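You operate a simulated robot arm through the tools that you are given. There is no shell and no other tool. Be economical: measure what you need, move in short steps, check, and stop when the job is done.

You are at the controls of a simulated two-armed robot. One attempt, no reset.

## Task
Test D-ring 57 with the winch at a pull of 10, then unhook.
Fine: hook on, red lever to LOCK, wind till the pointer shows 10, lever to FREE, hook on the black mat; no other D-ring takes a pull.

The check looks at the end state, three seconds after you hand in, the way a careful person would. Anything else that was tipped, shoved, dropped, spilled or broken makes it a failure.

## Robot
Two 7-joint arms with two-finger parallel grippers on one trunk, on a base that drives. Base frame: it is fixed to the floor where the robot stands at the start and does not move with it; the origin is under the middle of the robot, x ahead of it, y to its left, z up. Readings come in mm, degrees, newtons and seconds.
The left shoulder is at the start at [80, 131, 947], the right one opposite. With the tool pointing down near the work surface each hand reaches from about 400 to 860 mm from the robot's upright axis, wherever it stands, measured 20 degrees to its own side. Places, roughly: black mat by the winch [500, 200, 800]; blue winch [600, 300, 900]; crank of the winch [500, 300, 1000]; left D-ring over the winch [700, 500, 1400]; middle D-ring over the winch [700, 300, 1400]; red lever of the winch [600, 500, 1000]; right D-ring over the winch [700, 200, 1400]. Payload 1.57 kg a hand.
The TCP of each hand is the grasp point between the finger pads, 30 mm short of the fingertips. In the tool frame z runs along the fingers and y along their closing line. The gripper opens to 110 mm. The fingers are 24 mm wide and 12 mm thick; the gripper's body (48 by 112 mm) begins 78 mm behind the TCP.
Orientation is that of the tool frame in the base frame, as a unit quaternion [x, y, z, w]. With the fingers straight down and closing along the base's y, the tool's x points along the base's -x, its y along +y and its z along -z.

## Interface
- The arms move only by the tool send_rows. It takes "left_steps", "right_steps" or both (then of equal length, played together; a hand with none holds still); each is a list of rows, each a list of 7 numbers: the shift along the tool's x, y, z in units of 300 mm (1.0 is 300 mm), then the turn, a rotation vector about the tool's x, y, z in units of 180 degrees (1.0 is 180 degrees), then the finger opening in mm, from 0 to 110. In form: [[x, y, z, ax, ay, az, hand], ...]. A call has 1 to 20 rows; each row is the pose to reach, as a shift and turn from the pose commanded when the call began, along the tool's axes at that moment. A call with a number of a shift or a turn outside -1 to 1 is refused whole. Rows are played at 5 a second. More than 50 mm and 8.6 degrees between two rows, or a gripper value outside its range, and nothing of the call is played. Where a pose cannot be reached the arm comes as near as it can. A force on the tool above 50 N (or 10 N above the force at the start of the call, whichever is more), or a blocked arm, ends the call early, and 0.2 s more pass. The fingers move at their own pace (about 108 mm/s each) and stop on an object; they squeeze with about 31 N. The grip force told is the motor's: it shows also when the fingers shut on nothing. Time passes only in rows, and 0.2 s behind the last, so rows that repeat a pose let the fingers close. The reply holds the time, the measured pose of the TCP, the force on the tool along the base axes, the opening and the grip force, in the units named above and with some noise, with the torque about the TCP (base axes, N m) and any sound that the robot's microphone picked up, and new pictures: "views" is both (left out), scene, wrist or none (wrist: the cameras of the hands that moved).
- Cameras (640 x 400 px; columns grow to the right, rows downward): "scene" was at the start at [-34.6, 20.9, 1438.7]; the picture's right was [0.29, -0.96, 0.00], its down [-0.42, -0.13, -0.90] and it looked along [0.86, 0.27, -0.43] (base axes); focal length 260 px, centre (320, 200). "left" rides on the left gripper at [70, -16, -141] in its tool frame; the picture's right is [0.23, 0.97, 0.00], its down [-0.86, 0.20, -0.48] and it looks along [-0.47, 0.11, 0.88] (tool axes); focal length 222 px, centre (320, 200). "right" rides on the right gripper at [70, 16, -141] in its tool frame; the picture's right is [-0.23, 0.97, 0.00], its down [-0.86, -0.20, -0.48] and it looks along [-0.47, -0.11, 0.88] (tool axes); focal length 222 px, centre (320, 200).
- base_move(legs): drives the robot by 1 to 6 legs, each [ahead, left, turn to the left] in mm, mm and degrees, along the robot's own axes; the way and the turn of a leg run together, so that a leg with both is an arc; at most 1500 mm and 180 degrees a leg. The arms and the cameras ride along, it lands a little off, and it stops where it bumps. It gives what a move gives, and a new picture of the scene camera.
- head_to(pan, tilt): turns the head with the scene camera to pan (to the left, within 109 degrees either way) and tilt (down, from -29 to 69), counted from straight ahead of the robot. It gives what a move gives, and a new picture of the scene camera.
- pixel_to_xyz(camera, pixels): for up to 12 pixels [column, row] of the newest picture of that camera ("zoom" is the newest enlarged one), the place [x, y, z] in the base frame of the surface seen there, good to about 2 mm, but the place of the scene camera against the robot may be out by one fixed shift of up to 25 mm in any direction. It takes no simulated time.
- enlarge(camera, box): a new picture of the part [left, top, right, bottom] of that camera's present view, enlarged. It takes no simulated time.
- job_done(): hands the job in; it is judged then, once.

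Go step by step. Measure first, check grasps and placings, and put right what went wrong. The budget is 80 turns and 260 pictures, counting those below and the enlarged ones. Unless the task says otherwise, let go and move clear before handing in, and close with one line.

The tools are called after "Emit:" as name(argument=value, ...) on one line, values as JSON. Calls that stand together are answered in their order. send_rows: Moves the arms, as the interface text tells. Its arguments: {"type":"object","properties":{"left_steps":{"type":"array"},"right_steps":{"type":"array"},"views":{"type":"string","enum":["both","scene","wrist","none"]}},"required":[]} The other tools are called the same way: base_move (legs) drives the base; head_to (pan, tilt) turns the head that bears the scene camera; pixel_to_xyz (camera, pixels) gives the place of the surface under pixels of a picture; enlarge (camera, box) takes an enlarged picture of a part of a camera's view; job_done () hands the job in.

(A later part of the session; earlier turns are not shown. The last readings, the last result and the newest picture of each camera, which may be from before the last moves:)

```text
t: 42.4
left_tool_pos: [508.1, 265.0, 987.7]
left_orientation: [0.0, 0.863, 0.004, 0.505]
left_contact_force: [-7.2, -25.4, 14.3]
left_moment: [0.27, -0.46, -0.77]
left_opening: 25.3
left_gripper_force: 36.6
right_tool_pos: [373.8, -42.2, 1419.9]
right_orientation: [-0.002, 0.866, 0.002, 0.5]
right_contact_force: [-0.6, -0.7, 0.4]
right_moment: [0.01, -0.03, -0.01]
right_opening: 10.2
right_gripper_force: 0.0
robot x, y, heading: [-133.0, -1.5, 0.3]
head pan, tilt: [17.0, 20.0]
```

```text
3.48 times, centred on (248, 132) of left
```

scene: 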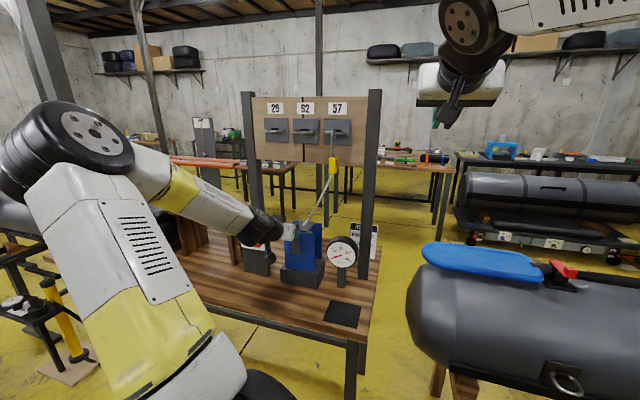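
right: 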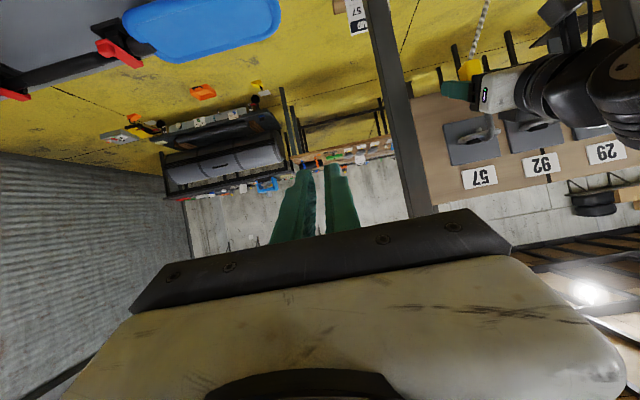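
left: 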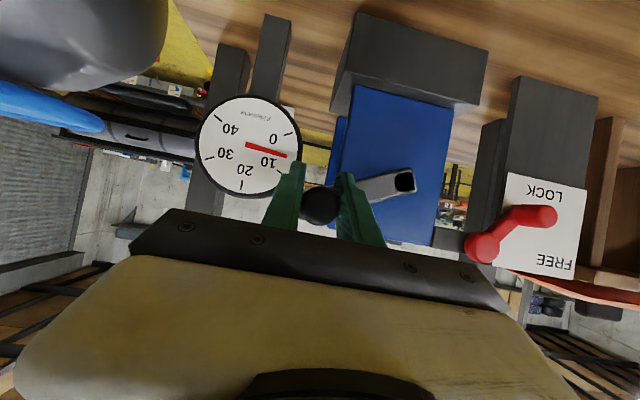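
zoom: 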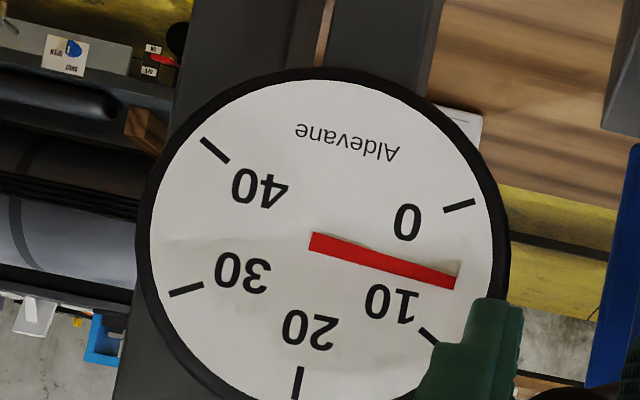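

Reads ≈5.6 (about 0.12 per mm of handle travel). Winding ~26 mm further.

Emit:
send_rows(left_steps=[[0.0126, -0.004, 0.0071, 0, 0, 0, 0], [0.0253, -0.007, 0.0142, 0, 0, 0, 0], [0.038, -0.009, 0.0214, 0, 0, 0, 0], [0.0508, -0.009, 0.0286, 0, 0, 0, 0], [0.0763, -0.007, 0.043, 0, 0, 0, 0], [0.0763, -0.007, 0.043, 0, 0, 0, 0]], views="wrist")

Emit:
enlarge(camera="left", box=[188, 95, 308, 210])

Emit:
enlarge(camera="scene", box=[325, 225, 365, 275])

```text
t: 43.8
left_tool_pos: [508.2, 258.4, 960.1]
left_orientation: [0.004, 0.863, 0.0, 0.505]
left_contact_force: [-4.3, -43.0, 8.1]
left_moment: [0.39, -0.74, 0.67]
left_opening: 25.5
left_gripper_force: 36.7
right_tool_pos: [373.6, -44.3, 1420.8]
right_orientation: [-0.002, 0.866, 0.002, 0.5]
right_contact_force: [0.5, -0.2, 0.3]
right_moment: [-0.03, 0.01, -0.03]
right_opening: 10.3
right_gripper_force: 0.1
robot x, y, heading: [-134.1, 3.1, 0.3]
head pan, tilt: [17.0, 20.0]
```

left: 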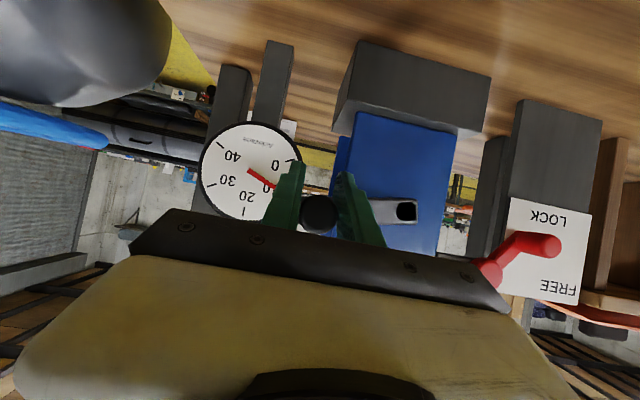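

```text
3.48 times, centred on (248, 152) of left
```

zoom: 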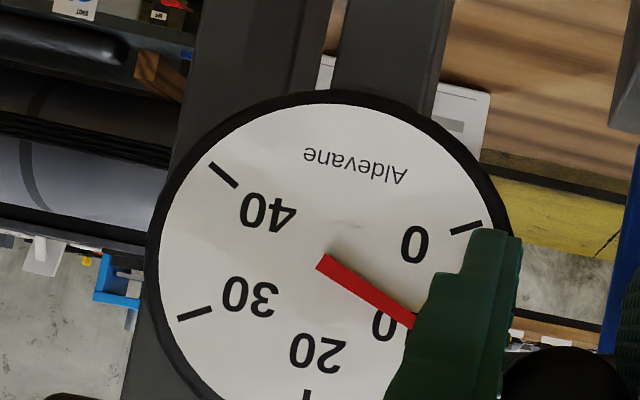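

```text
8.00 times, centred on (345, 250) of scene
```

zoom: 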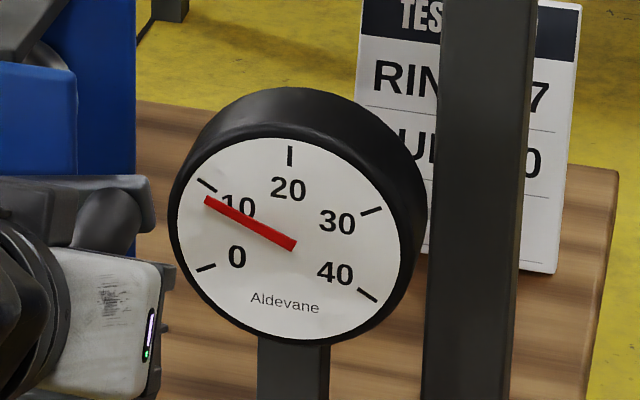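

Reads ≈8.6. Another ~10 mm with a small outward correction.

Emit:
send_rows(left_steps=[[0.004, -0.012, 0.002, 0, 0, 0, 0], [0.0145, -0.012, 0.0082, 0, 0, 0, 0], [0.029, -0.01, 0.0164, 0, 0, 0, 0], [0.029, -0.01, 0.0164, 0, 0, 0, 0]], views="none")

Emit:
enlarge(camera="scene", box=[325, 225, 365, 275])

```text
t: 44.8
left_tool_pos: [507.8, 258.0, 949.6]
left_orientation: [0.001, 0.864, 0.003, 0.504]
left_contact_force: [-3.3, -37.1, 5.9]
left_moment: [0.43, -0.24, 0.33]
left_opening: 25.4
left_gripper_force: 36.8
right_tool_pos: [373.3, -42.7, 1420.4]
right_orientation: [-0.003, 0.866, 0.002, 0.5]
right_contact_force: [-0.7, -0.8, 0.2]
right_moment: [-0.02, 0.01, 0.01]
right_opening: 9.9
right_gripper_force: 0.0
robot x, y, heading: [-138.1, -0.1, 0.3]
head pan, tilt: [17.0, 20.0]
```

```text
8.00 times, centred on (345, 250) of scene
```

zoom: 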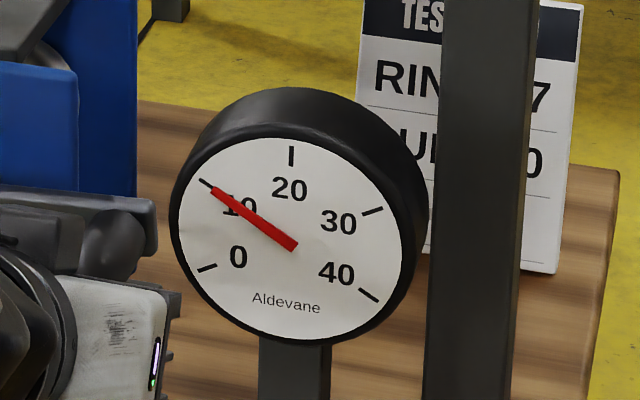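

Pointer lies on the 10 tick (≈9.8–10). A 1 mm nudge and hold, then verify.

Emit:
send_rows(left_steps=[[0.0035, 0, 0.002, 0, 0, 0, 0], [0.0035, 0, 0.002, 0, 0, 0, 0], [0.0035, 0, 0.002, 0, 0, 0, 0]], views="wrist")

Emit:
enlarge(camera="scene", box=[330, 230, 362, 270])

Emit:
enlarge(camera="left", box=[188, 105, 308, 220])

```text
t: 45.6
left_tool_pos: [508.4, 257.0, 948.5]
left_orientation: [0.003, 0.864, 0.001, 0.504]
left_contact_force: [-3.1, -38.7, 4.2]
left_moment: [0.49, -0.08, 0.33]
left_opening: 25.2
left_gripper_force: 36.5
right_tool_pos: [373.1, -43.2, 1422.0]
right_orientation: [-0.002, 0.866, 0.002, 0.501]
right_contact_force: [-0.7, -0.9, 1.1]
right_moment: [0.0, 0.0, -0.01]
right_opening: 10.0
right_gripper_force: 0.1
robot x, y, heading: [-135.1, 3.0, 0.2]
head pan, tilt: [17.0, 20.0]
```

left: 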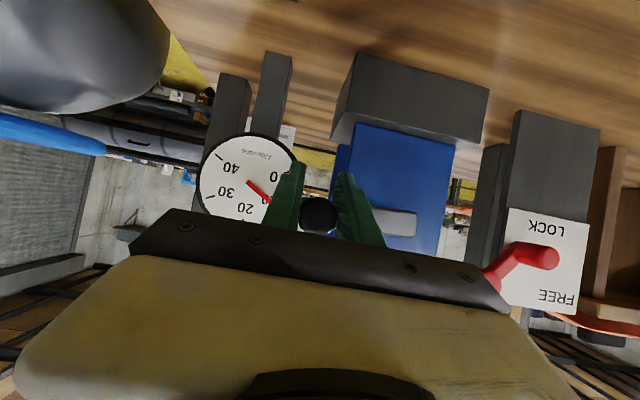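

```text
10.00 times, centred on (346, 250) of scene
```

zoom: 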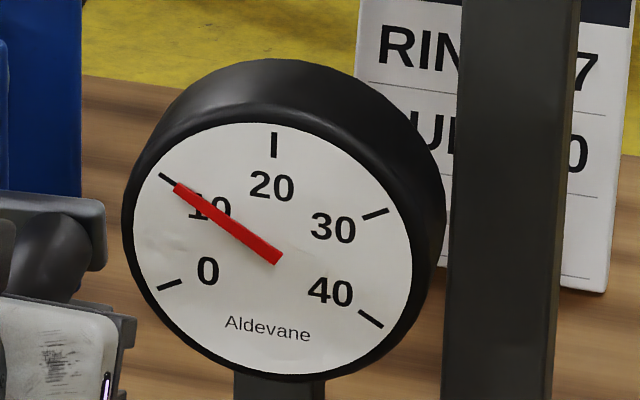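

```text
3.48 times, centred on (248, 162) of left
```

zoom: 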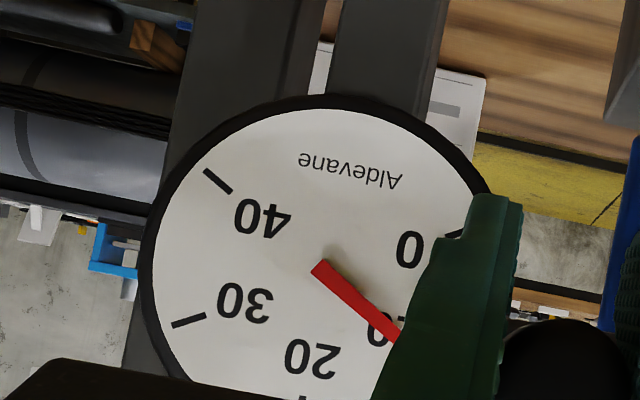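

Pointer is at 10. Releasing the crank (lock should hold) and backing out.

Emit:
send_rows(left_steps=[[0, 0, 0, 0, 0, 0, 32], [0, 0, 0, 0, 0, 0, 45], [0, 0, 0, 0, 0, 0, 60], [0.06, 0, -0.106, 0, 0, 0, 60], [0.12, 0, -0.212, 0, 0, 0, 60], [0.18, 0, -0.319, 0, 0, 0, 60], [0.18, 0, -0.319, 0, 0, 0, 60]], views="both")

Emit:
enlarge(camera="scene", box=[270, 205, 370, 285])

```text
t: 47.2
left_tool_pos: [422.3, 266.6, 946.4]
left_orientation: [-0.001, 0.863, 0.005, 0.505]
left_contact_force: [0.1, 0.1, 0.6]
left_moment: [0.02, -0.03, 0.0]
left_opening: 59.9
left_gripper_force: 0.0
left hand out of reach, approached as far as the arm can: row 6, 7
right_tool_pos: [375.2, -41.2, 1421.2]
right_orientation: [-0.002, 0.866, 0.001, 0.5]
right_contact_force: [-0.3, -0.3, -0.2]
right_moment: [0.01, -0.01, 0.04]
right_opening: 10.0
right_gripper_force: 0.1
robot x, y, heading: [-135.2, 2.0, 0.4]
head pan, tilt: [17.0, 20.0]
```

scene: 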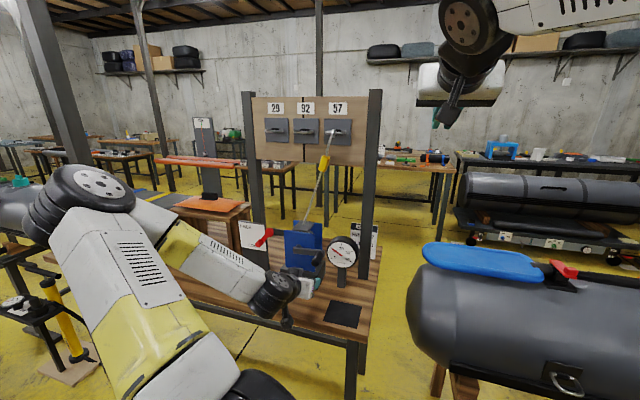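
left: 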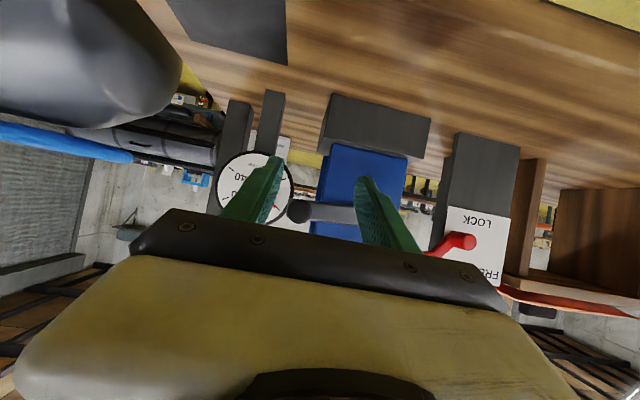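

```text
5.00 times, centred on (320, 245) of scene
```

zoom: 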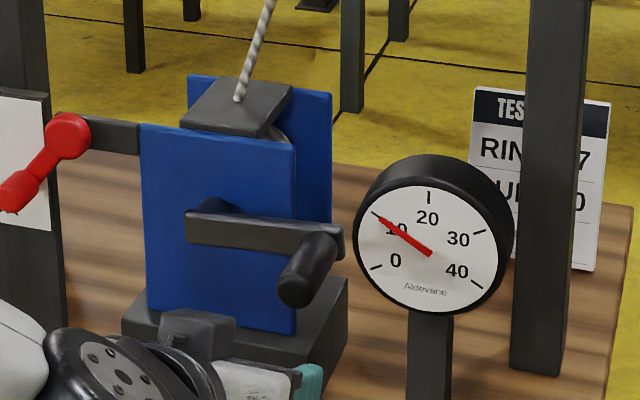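

The pull holds at 10 after release. Now measuring the lever knob (463,242) to move it back to FREE.

Emit:
pixel_to_xyz(camera="left", pixels=[[463, 242], [458, 238], [470, 246], [463, 250], [463, 234], [440, 248]])

Emit:
enlarge(camera="left", box=[400, 190, 520, 290])

Emit:
pixel_to_xyz(camera="zoom", pixels=[[300, 185], [320, 205], [320, 225], [345, 205], [340, 170]])

```text
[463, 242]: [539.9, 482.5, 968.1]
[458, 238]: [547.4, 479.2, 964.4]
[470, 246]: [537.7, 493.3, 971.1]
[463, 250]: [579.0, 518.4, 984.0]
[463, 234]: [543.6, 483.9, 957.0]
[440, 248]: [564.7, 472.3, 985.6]
```

```text
4.00 times, centred on (460, 240) of left
```

zoom: 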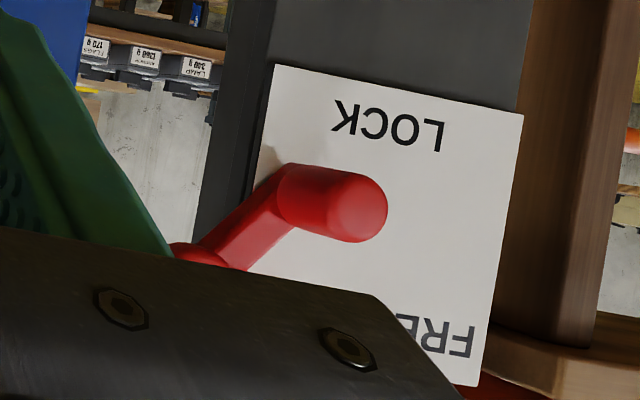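

```text
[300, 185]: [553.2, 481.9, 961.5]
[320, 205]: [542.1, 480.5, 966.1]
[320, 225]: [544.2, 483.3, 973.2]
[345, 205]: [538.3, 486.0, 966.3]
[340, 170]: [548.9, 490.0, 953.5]
```

Knob at LOCK ≈(x 537+, y 490, z 967). Moving laterally in front of it and checking the wooden stand's clearance.

Emit:
send_rows(left_steps=[[-0.03, 0.0, -0.016, 0, 0, 0, 55], [-0.05, 0.125, -0.028, 0, 0, 0, 55], [-0.065, 0.25, -0.037, 0, 0, 0, 55], [-0.08, 0.375, -0.045, 0, 0, 0, 55], [-0.095, 0.5, -0.053, 0, 0, 0, 55], [-0.11, 0.625, -0.062, 0, 0, 0, 55], [-0.116, 0.745, -0.0655, 0, 0, 0, 55], [-0.116, 0.745, -0.0655, 0, 0, 0, 55]])

Emit:
enlarge(camera="left", box=[240, 60, 480, 210])

```text
t: 49.0
left_tool_pos: [419.1, 492.1, 990.5]
left_orientation: [-0.002, 0.863, 0.005, 0.505]
left_contact_force: [0.7, 0.4, 0.3]
left_moment: [0.04, 0.03, 0.02]
left_opening: 55.2
left_gripper_force: 0.0
right_tool_pos: [373.5, -40.4, 1420.4]
right_orientation: [-0.003, 0.866, 0.002, 0.5]
right_contact_force: [-0.6, -0.2, -0.3]
right_moment: [-0.02, 0.02, -0.02]
right_opening: 10.0
right_gripper_force: 0.1
robot x, y, heading: [-134.5, 2.1, 0.4]
head pan, tilt: [17.0, 20.0]
```

scene: 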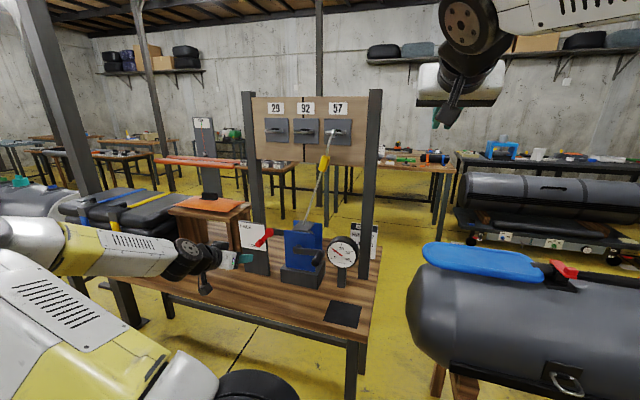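
left: 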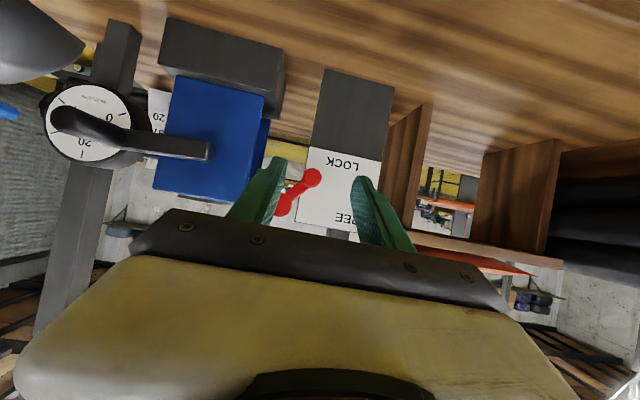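

```text
2.67 times, centred on (360, 135) of left
```

zoom: 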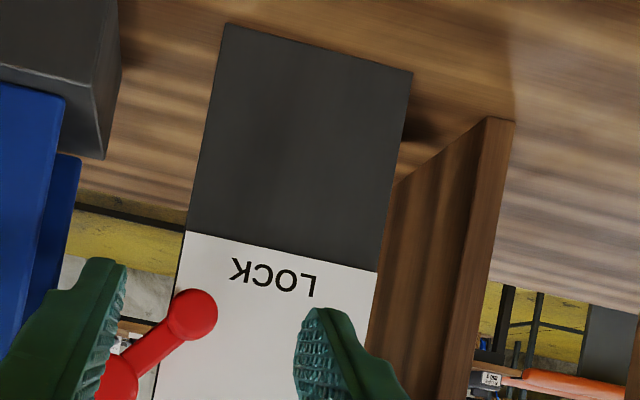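

Clear on both sides. Advancing to straddle the knob and closing.

Emit:
send_rows(left_steps=[[-0.037, -0.003, 0.118, 0, 0, 0, 50], [-0.073, -0.006, 0.237, 0, 0, 0, 50], [-0.11, -0.007, 0.355, 0, 0, 0, 50], [-0.11, -0.007, 0.355, 0, 0, 0, 30], [-0.11, -0.007, 0.355, 0, 0, 0, 0], [-0.11, -0.007, 0.355, 0, 0, 0, 0]], views="wrist")

```text
t: 50.4
left_tool_pos: [528.7, 491.3, 968.3]
left_orientation: [-0.003, 0.864, 0.007, 0.504]
left_contact_force: [4.1, 17.6, 0.2]
left_moment: [0.03, 0.19, -0.05]
left_opening: 23.9
left_gripper_force: 35.3
right_tool_pos: [374.7, -40.8, 1420.5]
right_orientation: [-0.002, 0.867, 0.001, 0.499]
right_contact_force: [0.5, 0.3, -0.4]
right_moment: [0.0, -0.02, 0.02]
right_opening: 9.9
right_gripper_force: 0.0
robot x, y, heading: [-133.6, -1.5, 0.4]
head pan, tilt: [17.0, 20.0]
```

left: 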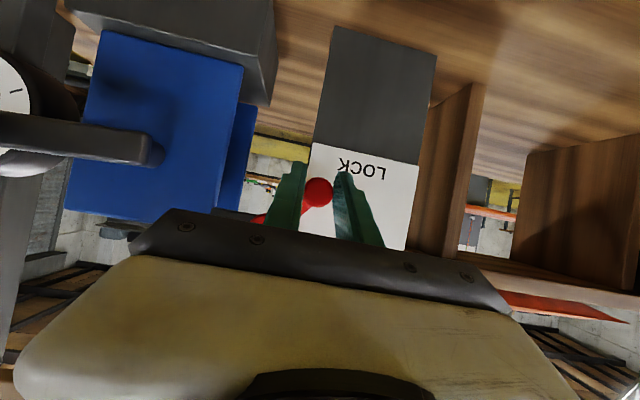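

Knob gripped. Moving it up along its arc to FREE.

Emit:
send_rows(left_steps=[[-0.0145, 0.0193, -0.0082, 0, 0, 0, 0], [-0.0314, 0.036, -0.0177, 0, 0, 0, 0], [-0.05, 0.05, -0.0282, 0, 0, 0, 0], [-0.0703, 0.0607, -0.0396, 0, 0, 0, 0], [-0.0915, 0.0683, -0.0516, 0, 0, 0, 0], [-0.1135, 0.0723, -0.064, 0, 0, 0, 0], [-0.133, 0.073, -0.075, 0, 0, 0, 0], [-0.15, 0.0713, -0.0845, 0, 0, 0, 0], [-0.15, 0.0713, -0.0845, 0, 0, 0, 0]])

Emit:
enlarge(camera="scene", box=[230, 110, 380, 290])

```text
t: 52.4
left_tool_pos: [529.7, 510.6, 1018.4]
left_orientation: [-0.002, 0.863, 0.006, 0.505]
left_contact_force: [-4.1, 14.8, -2.6]
left_moment: [0.23, -0.07, -0.3]
left_opening: 23.9
left_gripper_force: 35.6
right_tool_pos: [374.1, -41.1, 1420.3]
right_orientation: [-0.003, 0.866, 0.001, 0.5]
right_contact_force: [0.0, 0.4, 0.0]
right_moment: [-0.02, 0.02, 0.01]
right_opening: 10.1
right_gripper_force: 0.0
robot x, y, heading: [-136.1, 0.3, 0.6]
head pan, tilt: [17.0, 20.0]
```

scene: 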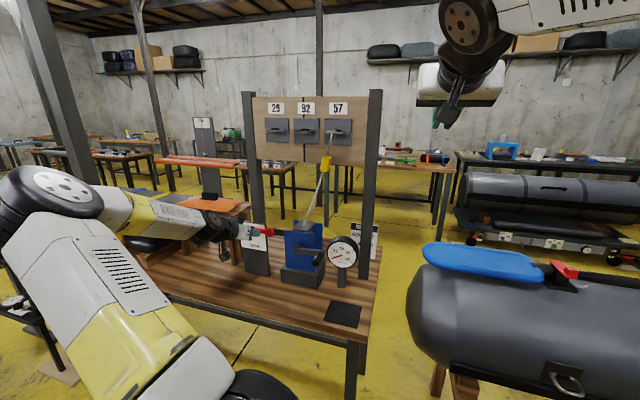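
left: 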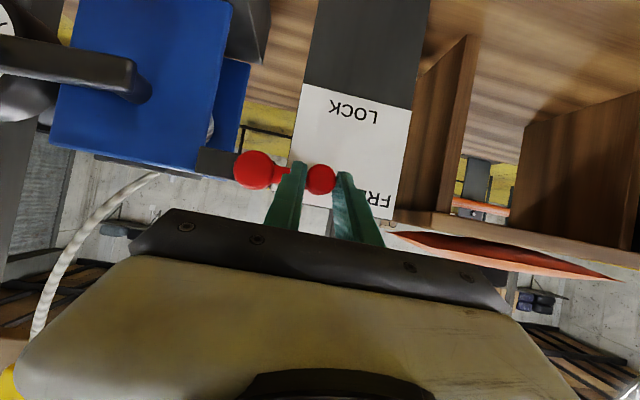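

```text
2.22 times, centred on (305, 200) of scene
```

zoom: 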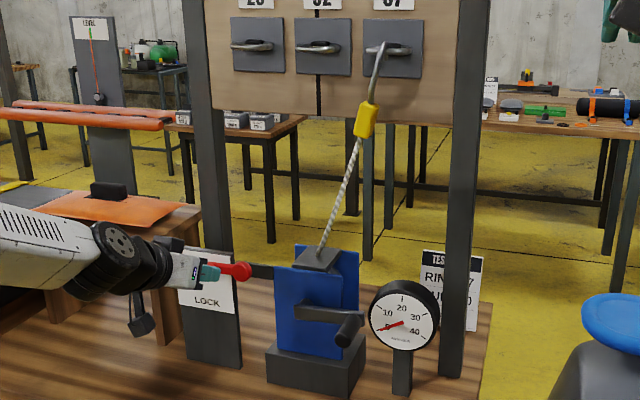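

Gauge dropped to 0. Pressing the lever a few mm more to make sure it's at its FREE stop, then releasing.

Emit:
send_rows(left_steps=[[-0.0087, -0.001, -0.005, 0, 0, 0, 0], [-0.0174, -0.003, -0.01, 0, 0, 0, 0], [-0.0174, -0.003, -0.01, 0, 0, 0, 0]], views="none")

Emit:
send_rows(left_steps=[[0, 0, 0, 0, 0, 0, 35], [0, 0, 0, 0, 0, 0, 50], [0.055, 0, -0.097, 0, 0, 0, 50], [0.11, 0, -0.194, 0, 0, 0, 50], [0.17, 0, -0.3, 0, 0, 0, 50], [0.17, 0, -0.3, 0, 0, 0, 50]])

Emit:
enlarge(camera="left", box=[220, 60, 460, 210])

Emit:
enlarge(camera="right", box=[420, 30, 560, 180])

```text
t: 53.2
left_tool_pos: [530.7, 511.6, 1020.2]
left_orientation: [-0.004, 0.865, 0.005, 0.502]
left_contact_force: [9.6, 26.3, -22.7]
left_moment: [0.17, 0.31, -0.07]
left_opening: 23.7
left_gripper_force: 36.0
right_tool_pos: [376.0, -39.5, 1419.7]
right_orientation: [-0.003, 0.866, 0.001, 0.5]
right_contact_force: [0.6, 0.3, 1.0]
right_moment: [-0.01, -0.02, -0.03]
right_opening: 9.9
right_gripper_force: 0.1
robot x, y, heading: [-136.4, 2.6, 0.6]
head pan, tilt: [17.0, 20.0]
```

```text
t: 54.6
left_tool_pos: [424.0, 508.3, 1023.7]
left_orientation: [-0.001, 0.864, 0.006, 0.504]
left_contact_force: [-0.3, 0.9, -0.4]
left_moment: [0.01, 0.02, 0.01]
left_opening: 50.4
left_gripper_force: 0.0
right_tool_pos: [374.3, -41.4, 1420.0]
right_orientation: [-0.003, 0.866, 0.002, 0.5]
right_contact_force: [0.2, -0.4, -0.6]
right_moment: [-0.02, -0.01, -0.03]
right_opening: 10.2
right_gripper_force: 0.1
robot x, y, heading: [-134.2, -2.4, 0.3]
head pan, tilt: [17.0, 20.0]
```

scene: 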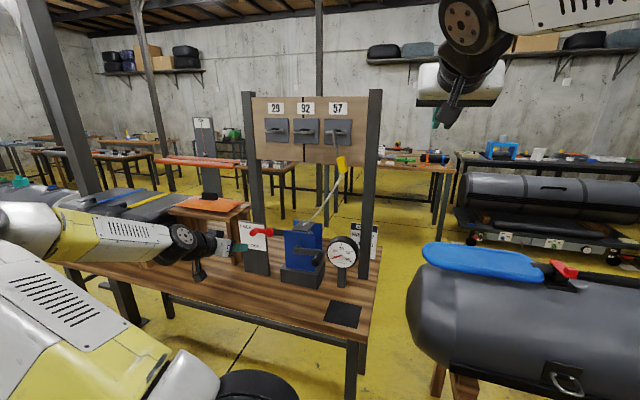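
left: 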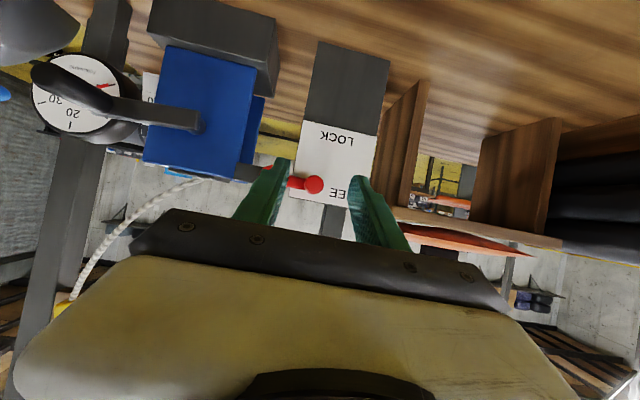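

```text
2.67 times, centred on (340, 135) of left
```

zoom: 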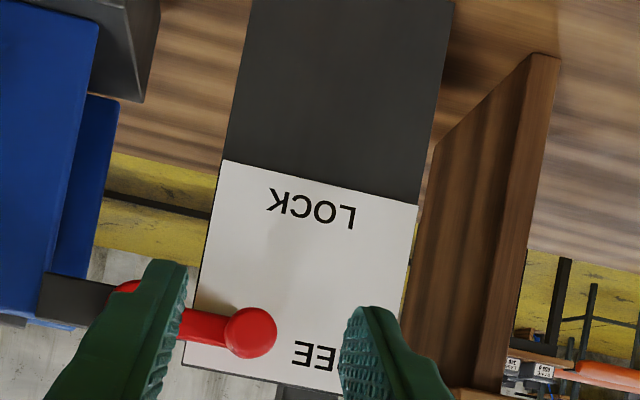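

```text
2.67 times, centred on (490, 105) of right
```

zoom: 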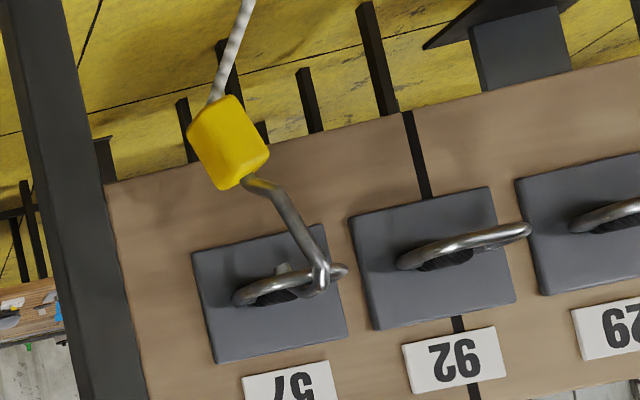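

Lever at its FREE stop, gauge 0. The freed hook now hangs tilted toward −y; moving the left hand back up behind it to measure.

Emit:
send_rows(left_steps=[[-0.089, -0.05, -0.05, 0, 0, 0, 60], [-0.178, -0.15, -0.1, 0, 0, 0, 70], [-0.267, -0.27, -0.151, 0, 0, 0, 80], [-0.356, -0.39, -0.2, 0, 0, 0, 80], [-0.445, -0.51, -0.251, 0, 0, 0, 80], [-0.534, -0.63, -0.3, 0, 0, 0, 80], [-0.623, -0.75, -0.351, 0, 0, 0, 80], [-0.68, -0.86, -0.384, 0, 0, 0, 80], [-0.714, -0.95, -0.403, 0, 0, 0, 80], [-0.714, -0.95, -0.403, 0, 0, 0, 80]], right_steps=[[0, 0, 0, 0, 0, 0, 10], [0, 0, 0, 0, 0, 0, 10], [0, 0, 0, 0, 0, 0, 10], [0, 0, 0, 0, 0, 0, 10], [0, 0, 0, 0, 0, 0, 10], [0, 0, 0, 0, 0, 0, 10], [0, 0, 0, 0, 0, 0, 10], [0, 0, 0, 0, 0, 0, 10], [0, 0, 0, 0, 0, 0, 10], [0, 0, 0, 0, 0, 0, 10]], views="wrist")

Emit:
enlarge(camera="right", box=[420, 30, 560, 180])

Emit:
enlarge(camera="left", box=[240, 60, 400, 220])

```text
t: 56.8
left_tool_pos: [426.9, 220.0, 1266.6]
left_orientation: [-0.001, 0.863, 0.005, 0.505]
left_contact_force: [0.6, -0.3, -1.2]
left_moment: [0.01, -0.03, 0.01]
left_opening: 80.1
left_gripper_force: 0.2
right_tool_pos: [374.9, -41.4, 1421.0]
right_orientation: [-0.003, 0.866, 0.002, 0.499]
right_contact_force: [0.9, -0.1, -0.6]
right_moment: [0.0, -0.05, -0.02]
right_opening: 10.0
right_gripper_force: 0.0
robot x, y, heading: [-138.1, 4.3, 0.2]
head pan, tilt: [17.0, 20.0]
```

right: 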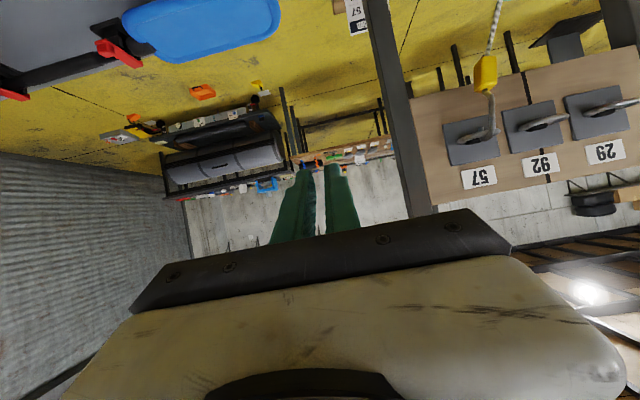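
left: 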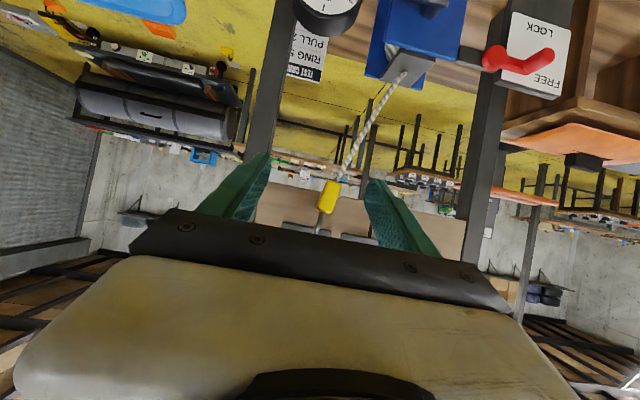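

```text
2.67 times, centred on (490, 105) of right
```

zoom: 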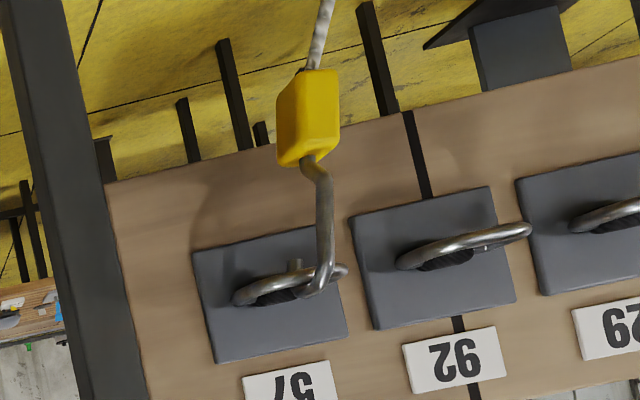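

```text
2.50 times, centred on (320, 140) of left
```

zoom: 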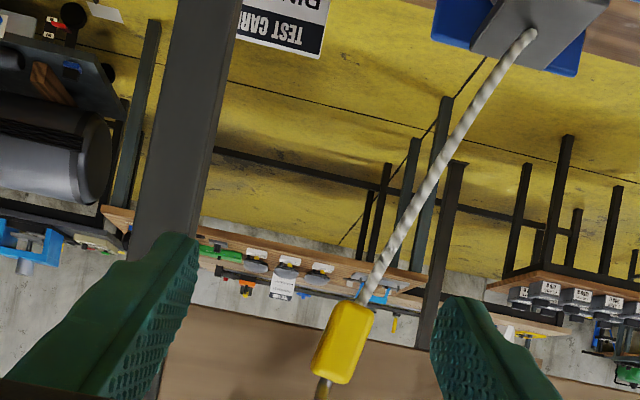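

It was swinging and is settling. Waiting a moment, then measuring the block.

Emit:
send_rows(left_steps=[[0, 0, 0, 0, 0, 0, 80], [0, 0, 0, 0, 0, 0, 80], [0, 0, 0, 0, 0, 0, 80], [0, 0, 0, 0, 0, 0, 80], [0, 0, 0, 0, 0, 0, 80], [0, 0, 0, 0, 0, 0, 80], [0, 0, 0, 0, 0, 0, 80]], right_steps=[[0, 0, 0, 0, 0, 0, 10], [0, 0, 0, 0, 0, 0, 10], [0, 0, 0, 0, 0, 0, 10], [0, 0, 0, 0, 0, 0, 10], [0, 0, 0, 0, 0, 0, 10], [0, 0, 0, 0, 0, 0, 10], [0, 0, 0, 0, 0, 0, 10]], views="wrist")

Emit:
enlarge(camera="right", box=[420, 30, 560, 180])

Emit:
enlarge(camera="left", box=[280, 150, 380, 220])

Emit:
pixel_to_xyz(camera="left", pixels=[[330, 185], [328, 195], [326, 205], [325, 195], [332, 195], [334, 182], [340, 182], [322, 215], [324, 222]])

```text
t: 58.4
left_tool_pos: [426.5, 219.3, 1267.4]
left_orientation: [-0.001, 0.863, 0.004, 0.505]
left_contact_force: [-0.1, 0.5, -0.8]
left_moment: [0.02, -0.01, -0.03]
left_opening: 80.0
left_gripper_force: 0.0
right_tool_pos: [374.1, -41.4, 1419.9]
right_orientation: [-0.003, 0.866, 0.001, 0.5]
right_contact_force: [0.3, 0.9, 0.3]
right_moment: [-0.02, -0.02, -0.01]
right_opening: 10.1
right_gripper_force: 0.0
robot x, y, heading: [-133.8, -0.8, 0.4]
head pan, tilt: [17.0, 20.0]
```

right: 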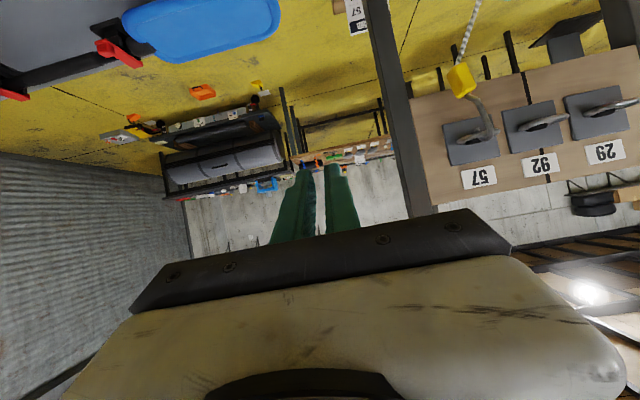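
left: 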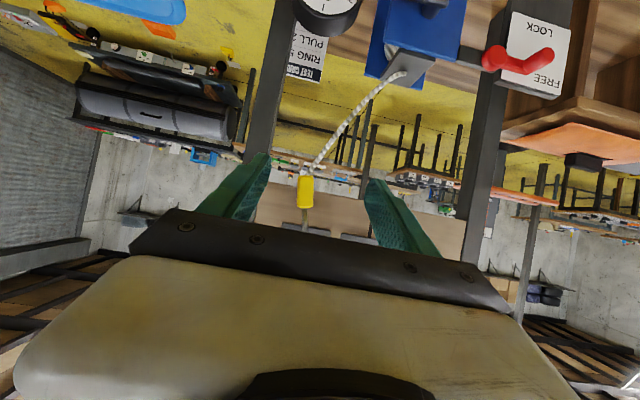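

```text
2.67 times, centred on (490, 105) of right
```

zoom: 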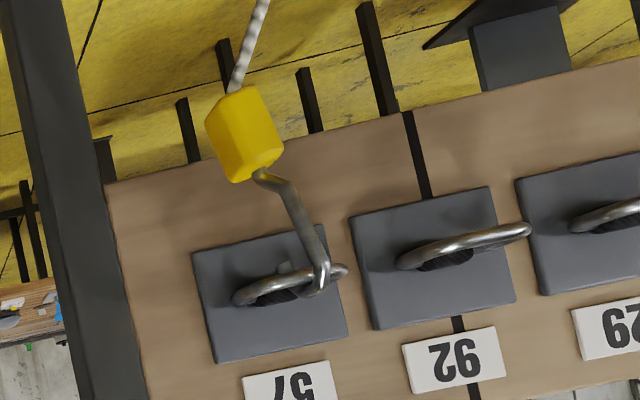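

```text
5.71 times, centred on (330, 185) of left
```

zoom: 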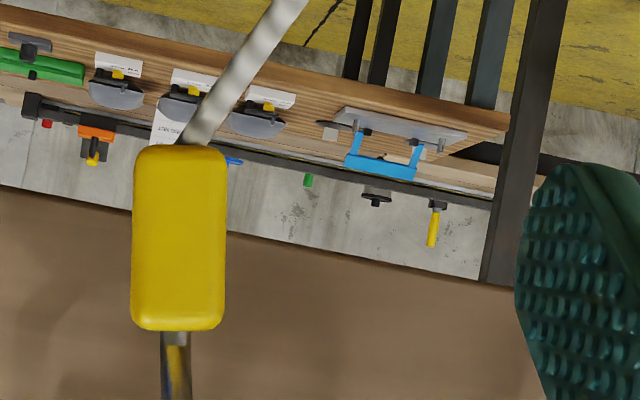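

```text
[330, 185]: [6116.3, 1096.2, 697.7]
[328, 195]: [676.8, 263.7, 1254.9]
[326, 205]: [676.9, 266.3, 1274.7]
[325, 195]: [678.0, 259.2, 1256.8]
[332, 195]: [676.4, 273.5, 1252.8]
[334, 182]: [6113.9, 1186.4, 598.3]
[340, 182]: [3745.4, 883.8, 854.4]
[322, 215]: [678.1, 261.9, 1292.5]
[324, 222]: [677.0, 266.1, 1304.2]
```

The block swings gently in y. Measuring its place now and then grasping with wide-open fingers.

Emit:
pixel_to_xyz(camera="left", pixels=[[305, 180], [305, 190], [305, 200], [300, 190], [310, 190], [306, 214], [306, 220]])

Emit:
send_rows(left_steps=[[0, 0, 0, 0, 0, 0, 100], [0, 0, 0, 0, 0, 0, 100], [0, 0, 0, 0, 0, 0, 100], [0, 0, 0, 0, 0, 0, 100], [0, 0, 0, 0, 0, 0, 100], [0, 0, 0, 0, 0, 0, 100], [0, 0, 0, 0, 0, 0, 100], [0, 0, 0, 0, 0, 0, 100], [0, 0, 0, 0, 0, 0, 100], [0, 0, 0, 0, 0, 0, 100], [0, 0, 0, 0, 0, 0, 100], [0, 0, 0, 0, 0, 0, 100], [0, 0, 0, 0, 0, 0, 100], [0, 0, 0, 0, 0, 0, 100], [0, 0, 0, 0, 0, 0, 100]], views="wrist")

Emit:
enlarge(camera="left", box=[260, 140, 380, 225])

```text
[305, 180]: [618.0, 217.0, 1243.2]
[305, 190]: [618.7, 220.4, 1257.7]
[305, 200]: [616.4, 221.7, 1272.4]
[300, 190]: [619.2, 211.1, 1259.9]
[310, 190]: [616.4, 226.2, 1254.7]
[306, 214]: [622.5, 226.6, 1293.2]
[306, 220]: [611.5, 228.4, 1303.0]
```

```text
t: 61.6
left_tool_pos: [426.7, 219.7, 1268.3]
left_orientation: [-0.002, 0.863, 0.005, 0.505]
left_contact_force: [-0.6, 0.1, 0.2]
left_moment: [-0.01, -0.03, 0.01]
left_opening: 100.0
left_gripper_force: 0.1
right_tool_pos: [374.0, -40.9, 1419.0]
right_orientation: [-0.003, 0.866, 0.002, 0.5]
right_contact_force: [-0.4, 0.4, 0.0]
right_moment: [-0.03, -0.01, 0.02]
right_opening: 10.0
right_gripper_force: 0.1
robot x, y, heading: [-138.2, -1.7, 0.6]
head pan, tilt: [17.0, 20.0]
```

left: 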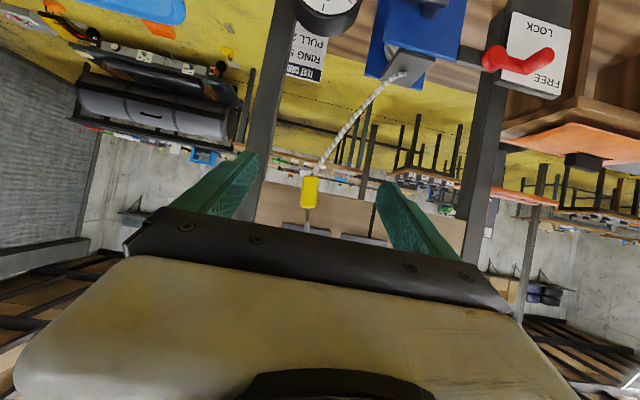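

```text
4.71 times, centred on (320, 182) of left
```

zoom: 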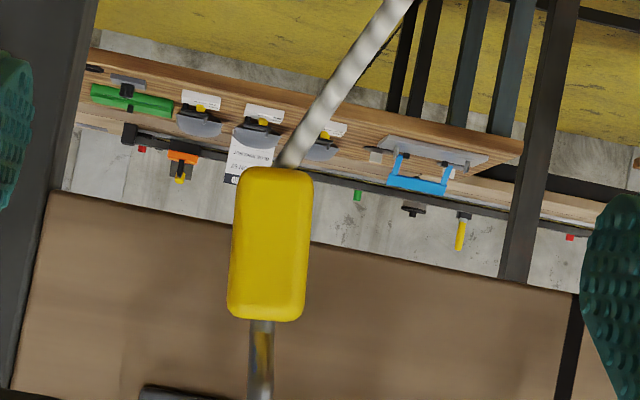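

Nearly settled: block front x≈617, y≈227, centre z≈1258. Advancing with open fingers and closing slowly.

Emit:
send_rows(left_steps=[[-0.066, 0.006, 0.114, 0, 0, 0, 90], [-0.131, 0.012, 0.228, 0, 0, 0, 90], [-0.197, 0.018, 0.341, 0, 0, 0, 90], [-0.262, 0.025, 0.455, 0, 0, 0, 80], [-0.328, 0.03, 0.569, 0, 0, 0, 80], [-0.328, 0.03, 0.569, 0, 0, 0, 60], [-0.328, 0.03, 0.569, 0, 0, 0, 40], [-0.328, 0.03, 0.569, 0, 0, 0, 20], [-0.328, 0.03, 0.569, 0, 0, 0, 0], [-0.328, 0.03, 0.569, 0, 0, 0, 0]], right_steps=[[0, 0, 0, 0, 0, 0, 10], [0, 0, 0, 0, 0, 0, 10], [0, 0, 0, 0, 0, 0, 10], [0, 0, 0, 0, 0, 0, 10], [0, 0, 0, 0, 0, 0, 10], [0, 0, 0, 0, 0, 0, 10], [0, 0, 0, 0, 0, 0, 10], [0, 0, 0, 0, 0, 0, 10], [0, 0, 0, 0, 0, 0, 10], [0, 0, 0, 0, 0, 0, 10]], views="wrist")

Emit:
enlarge(camera="right", box=[440, 60, 540, 170])

```text
t: 63.8
left_tool_pos: [624.8, 229.2, 1268.4]
left_orientation: [-0.002, 0.863, 0.006, 0.505]
left_contact_force: [0.6, 0.0, -0.6]
left_moment: [0.01, 0.06, -0.01]
left_opening: 25.8
left_gripper_force: 31.1
right_tool_pos: [374.5, -42.2, 1420.0]
right_orientation: [-0.003, 0.867, 0.001, 0.499]
right_contact_force: [0.4, 0.9, 0.3]
right_moment: [0.01, -0.02, 0.01]
right_opening: 9.9
right_gripper_force: 0.0
robot x, y, heading: [-132.5, 2.4, 0.1]
head pan, tilt: [17.0, 20.0]
```

right: 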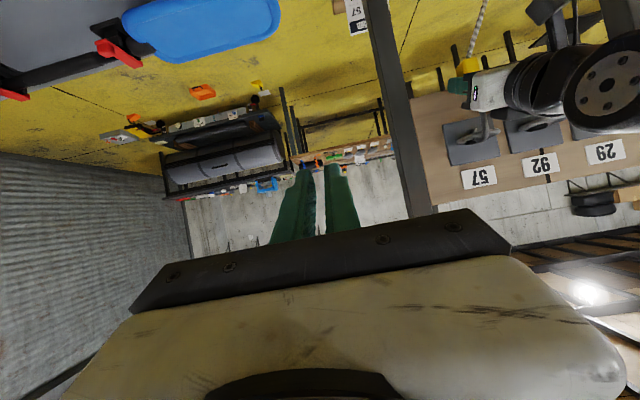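
left: 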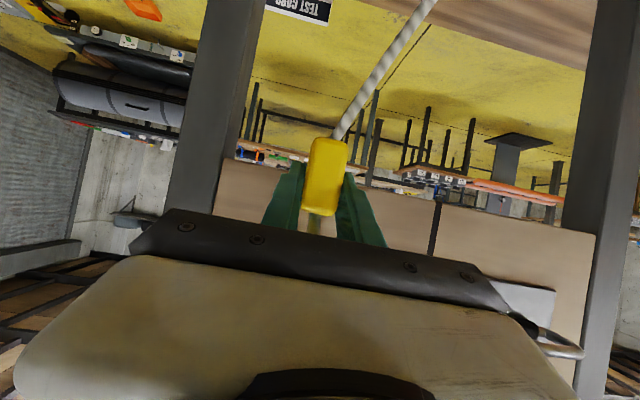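

```text
3.64 times, centred on (490, 115) of right
```

zoom: 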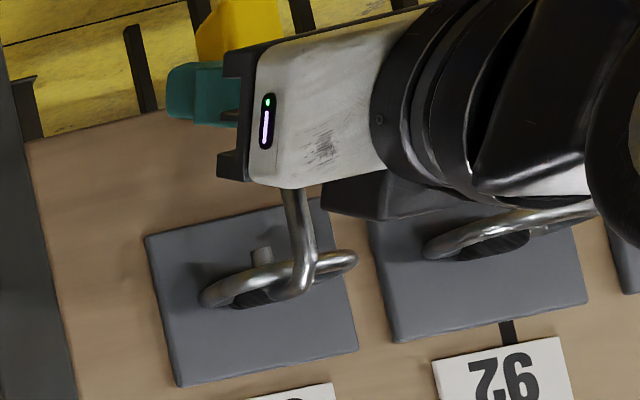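

Gripped. Lifting 46 mm straight up to clear the tip from the ring.

Emit:
send_rows(left_steps=[[-0.029, 0, -0.0164, 0, 0, 0, 0], [-0.058, 0, -0.0327, 0, 0, 0, 0], [-0.087, 0, -0.049, 0, 0, 0, 0], [-0.116, 0, -0.0655, 0, 0, 0, 0], [-0.1336, 0, -0.0753, 0, 0, 0, 0], [-0.1336, 0, -0.0753, 0, 0, 0, 0]], views="none")

Emit:
enlarge(camera="right", box=[440, 80, 540, 170])

```text
t: 65.2
left_tool_pos: [624.5, 229.6, 1314.6]
left_orientation: [-0.002, 0.863, 0.006, 0.505]
left_contact_force: [0.0, -0.5, -1.3]
left_moment: [-0.01, 0.04, 0.03]
left_opening: 25.4
left_gripper_force: 31.2
right_tool_pos: [375.7, -42.4, 1420.4]
right_orientation: [-0.002, 0.866, 0.001, 0.5]
right_contact_force: [0.5, 0.4, 0.6]
right_moment: [0.0, 0.03, 0.02]
right_opening: 9.9
right_gripper_force: 0.0
robot x, y, heading: [-136.5, 0.9, 0.4]
head pan, tilt: [17.0, 20.0]
```

```text
4.44 times, centred on (490, 125) of right
```

zoom: 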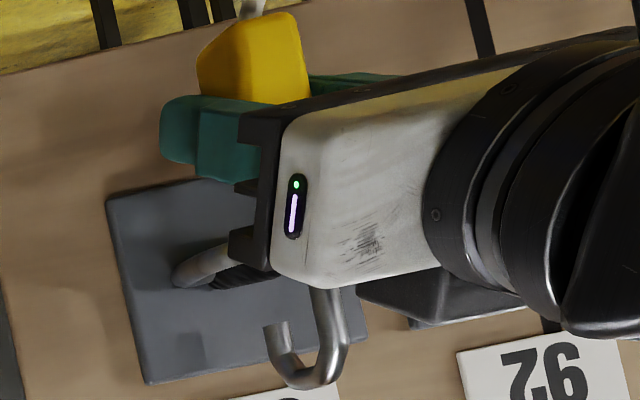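

Tip is clear of the ring. Backing off 150 mm and shifting over the mat's y, then driving the base back 110 mm for reach.

Emit:
send_rows(left_steps=[[0.0614, 0, -0.109, 0, 0, 0, 0], [0.123, 0, -0.218, 0, 0, 0, 0], [0.184, -0.06, -0.327, 0, 0, 0, 0], [0.2455, -0.12, -0.4355, 0, 0, 0, 0], [0.2455, -0.237, -0.4355, 0, 0, 0, 0], [0.2455, -0.237, -0.4355, 0, 0, 0, 0]], views="none")

Emit:
base_move(legs=[[-110, 0, 0]])

```text
t: 66.6
left_tool_pos: [474.4, 158.9, 1313.8]
left_orientation: [-0.001, 0.863, 0.005, 0.505]
left_contact_force: [0.5, 0.0, -1.3]
left_moment: [0.03, -0.01, 0.02]
left_opening: 25.4
left_gripper_force: 31.4
right_tool_pos: [373.9, -41.2, 1420.7]
right_orientation: [-0.002, 0.866, 0.001, 0.5]
right_contact_force: [0.1, 0.7, -0.1]
right_moment: [-0.01, 0.0, -0.04]
right_opening: 10.1
right_gripper_force: 0.0
robot x, y, heading: [-134.9, 0.2, 0.6]
head pan, tilt: [17.0, 20.0]
```

```text
t: 67.8
left_tool_pos: [363.7, 154.4, 1312.8]
left_orientation: [0.001, 0.863, 0.004, 0.505]
left_contact_force: [0.6, 0.0, -1.5]
left_moment: [0.03, 0.01, -0.02]
left_opening: 25.6
left_gripper_force: 30.9
right_tool_pos: [263.9, -43.4, 1420.2]
right_orientation: [-0.001, 0.866, 0.0, 0.5]
right_contact_force: [0.7, -0.5, 0.5]
right_moment: [-0.01, 0.01, -0.03]
right_opening: 10.2
right_gripper_force: 0.0
robot x, y, heading: [-250.0, 0.8, 0.0]
head pan, tilt: [17.0, 20.0]
```

scene: 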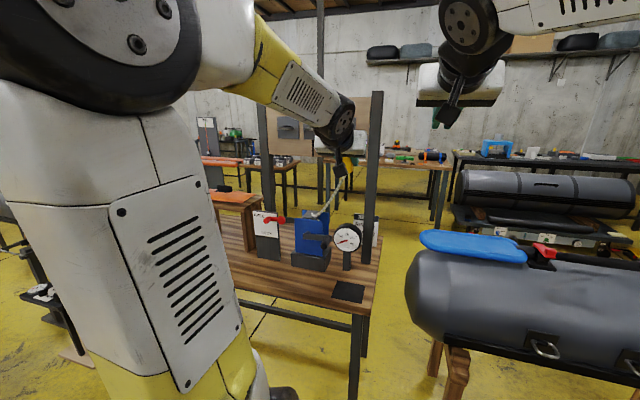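

Lowering the hook toward the mat: first down to z 1000 at x 474.

Emit:
send_rows(left_steps=[[0.091, 0, 0.104, 0, 0, 0, 0], [0.182, 0, 0.208, 0, 0, 0, 0], [0.273, 0, 0.312, 0, 0, 0, 0], [0.3645, 0, 0.416, 0, 0, 0, 0], [0.456, 0.003, 0.52, 0, 0, 0, 0], [0.547, 0.006, 0.624, 0, 0, 0, 0], [0.638, 0.008, 0.728, 0, 0, 0, 0], [0.729, 0.008, 0.832, 0, 0, 0, 0], [0.729, 0.008, 0.832, 0, 0, 0, 0]])

Emit:
enlarge(camera="left", box=[200, 30, 440, 200])

```text
t: 69.8
left_tool_pos: [470.0, 159.8, 998.5]
left_orientation: [-0.001, 0.863, 0.006, 0.505]
left_contact_force: [0.4, 0.1, -1.1]
left_moment: [0.02, 0.01, 0.01]
left_opening: 25.6
left_gripper_force: 31.3
right_tool_pos: [263.5, -43.5, 1420.0]
right_orientation: [-0.001, 0.866, 0.001, 0.501]
right_contact_force: [-0.3, -0.1, -0.3]
right_moment: [-0.01, 0.03, 0.04]
right_opening: 10.1
right_gripper_force: 0.0
robot x, y, heading: [-248.3, 3.0, -0.1]
head pan, tilt: [17.0, 20.0]
```

scene: 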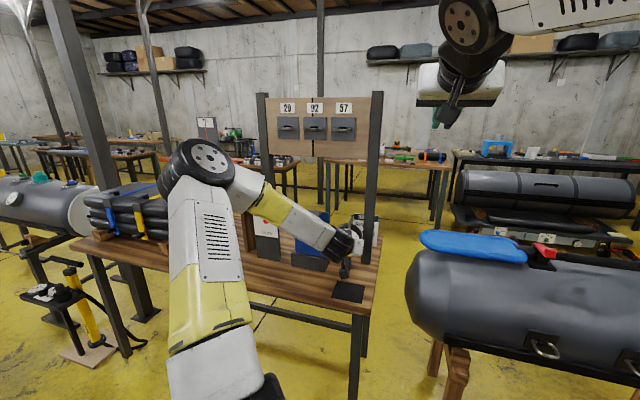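
left: 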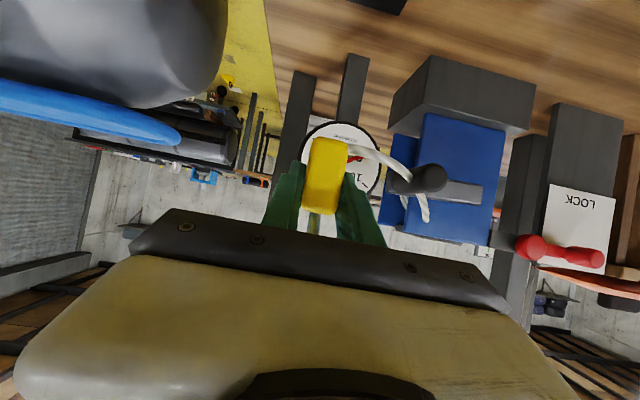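

```text
2.35 times, centred on (320, 115) of left
```

zoom: 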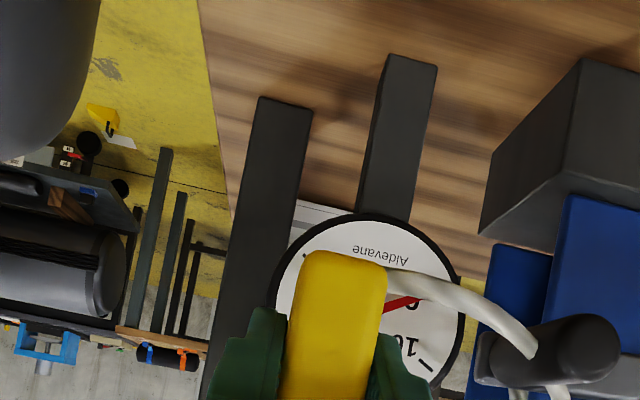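

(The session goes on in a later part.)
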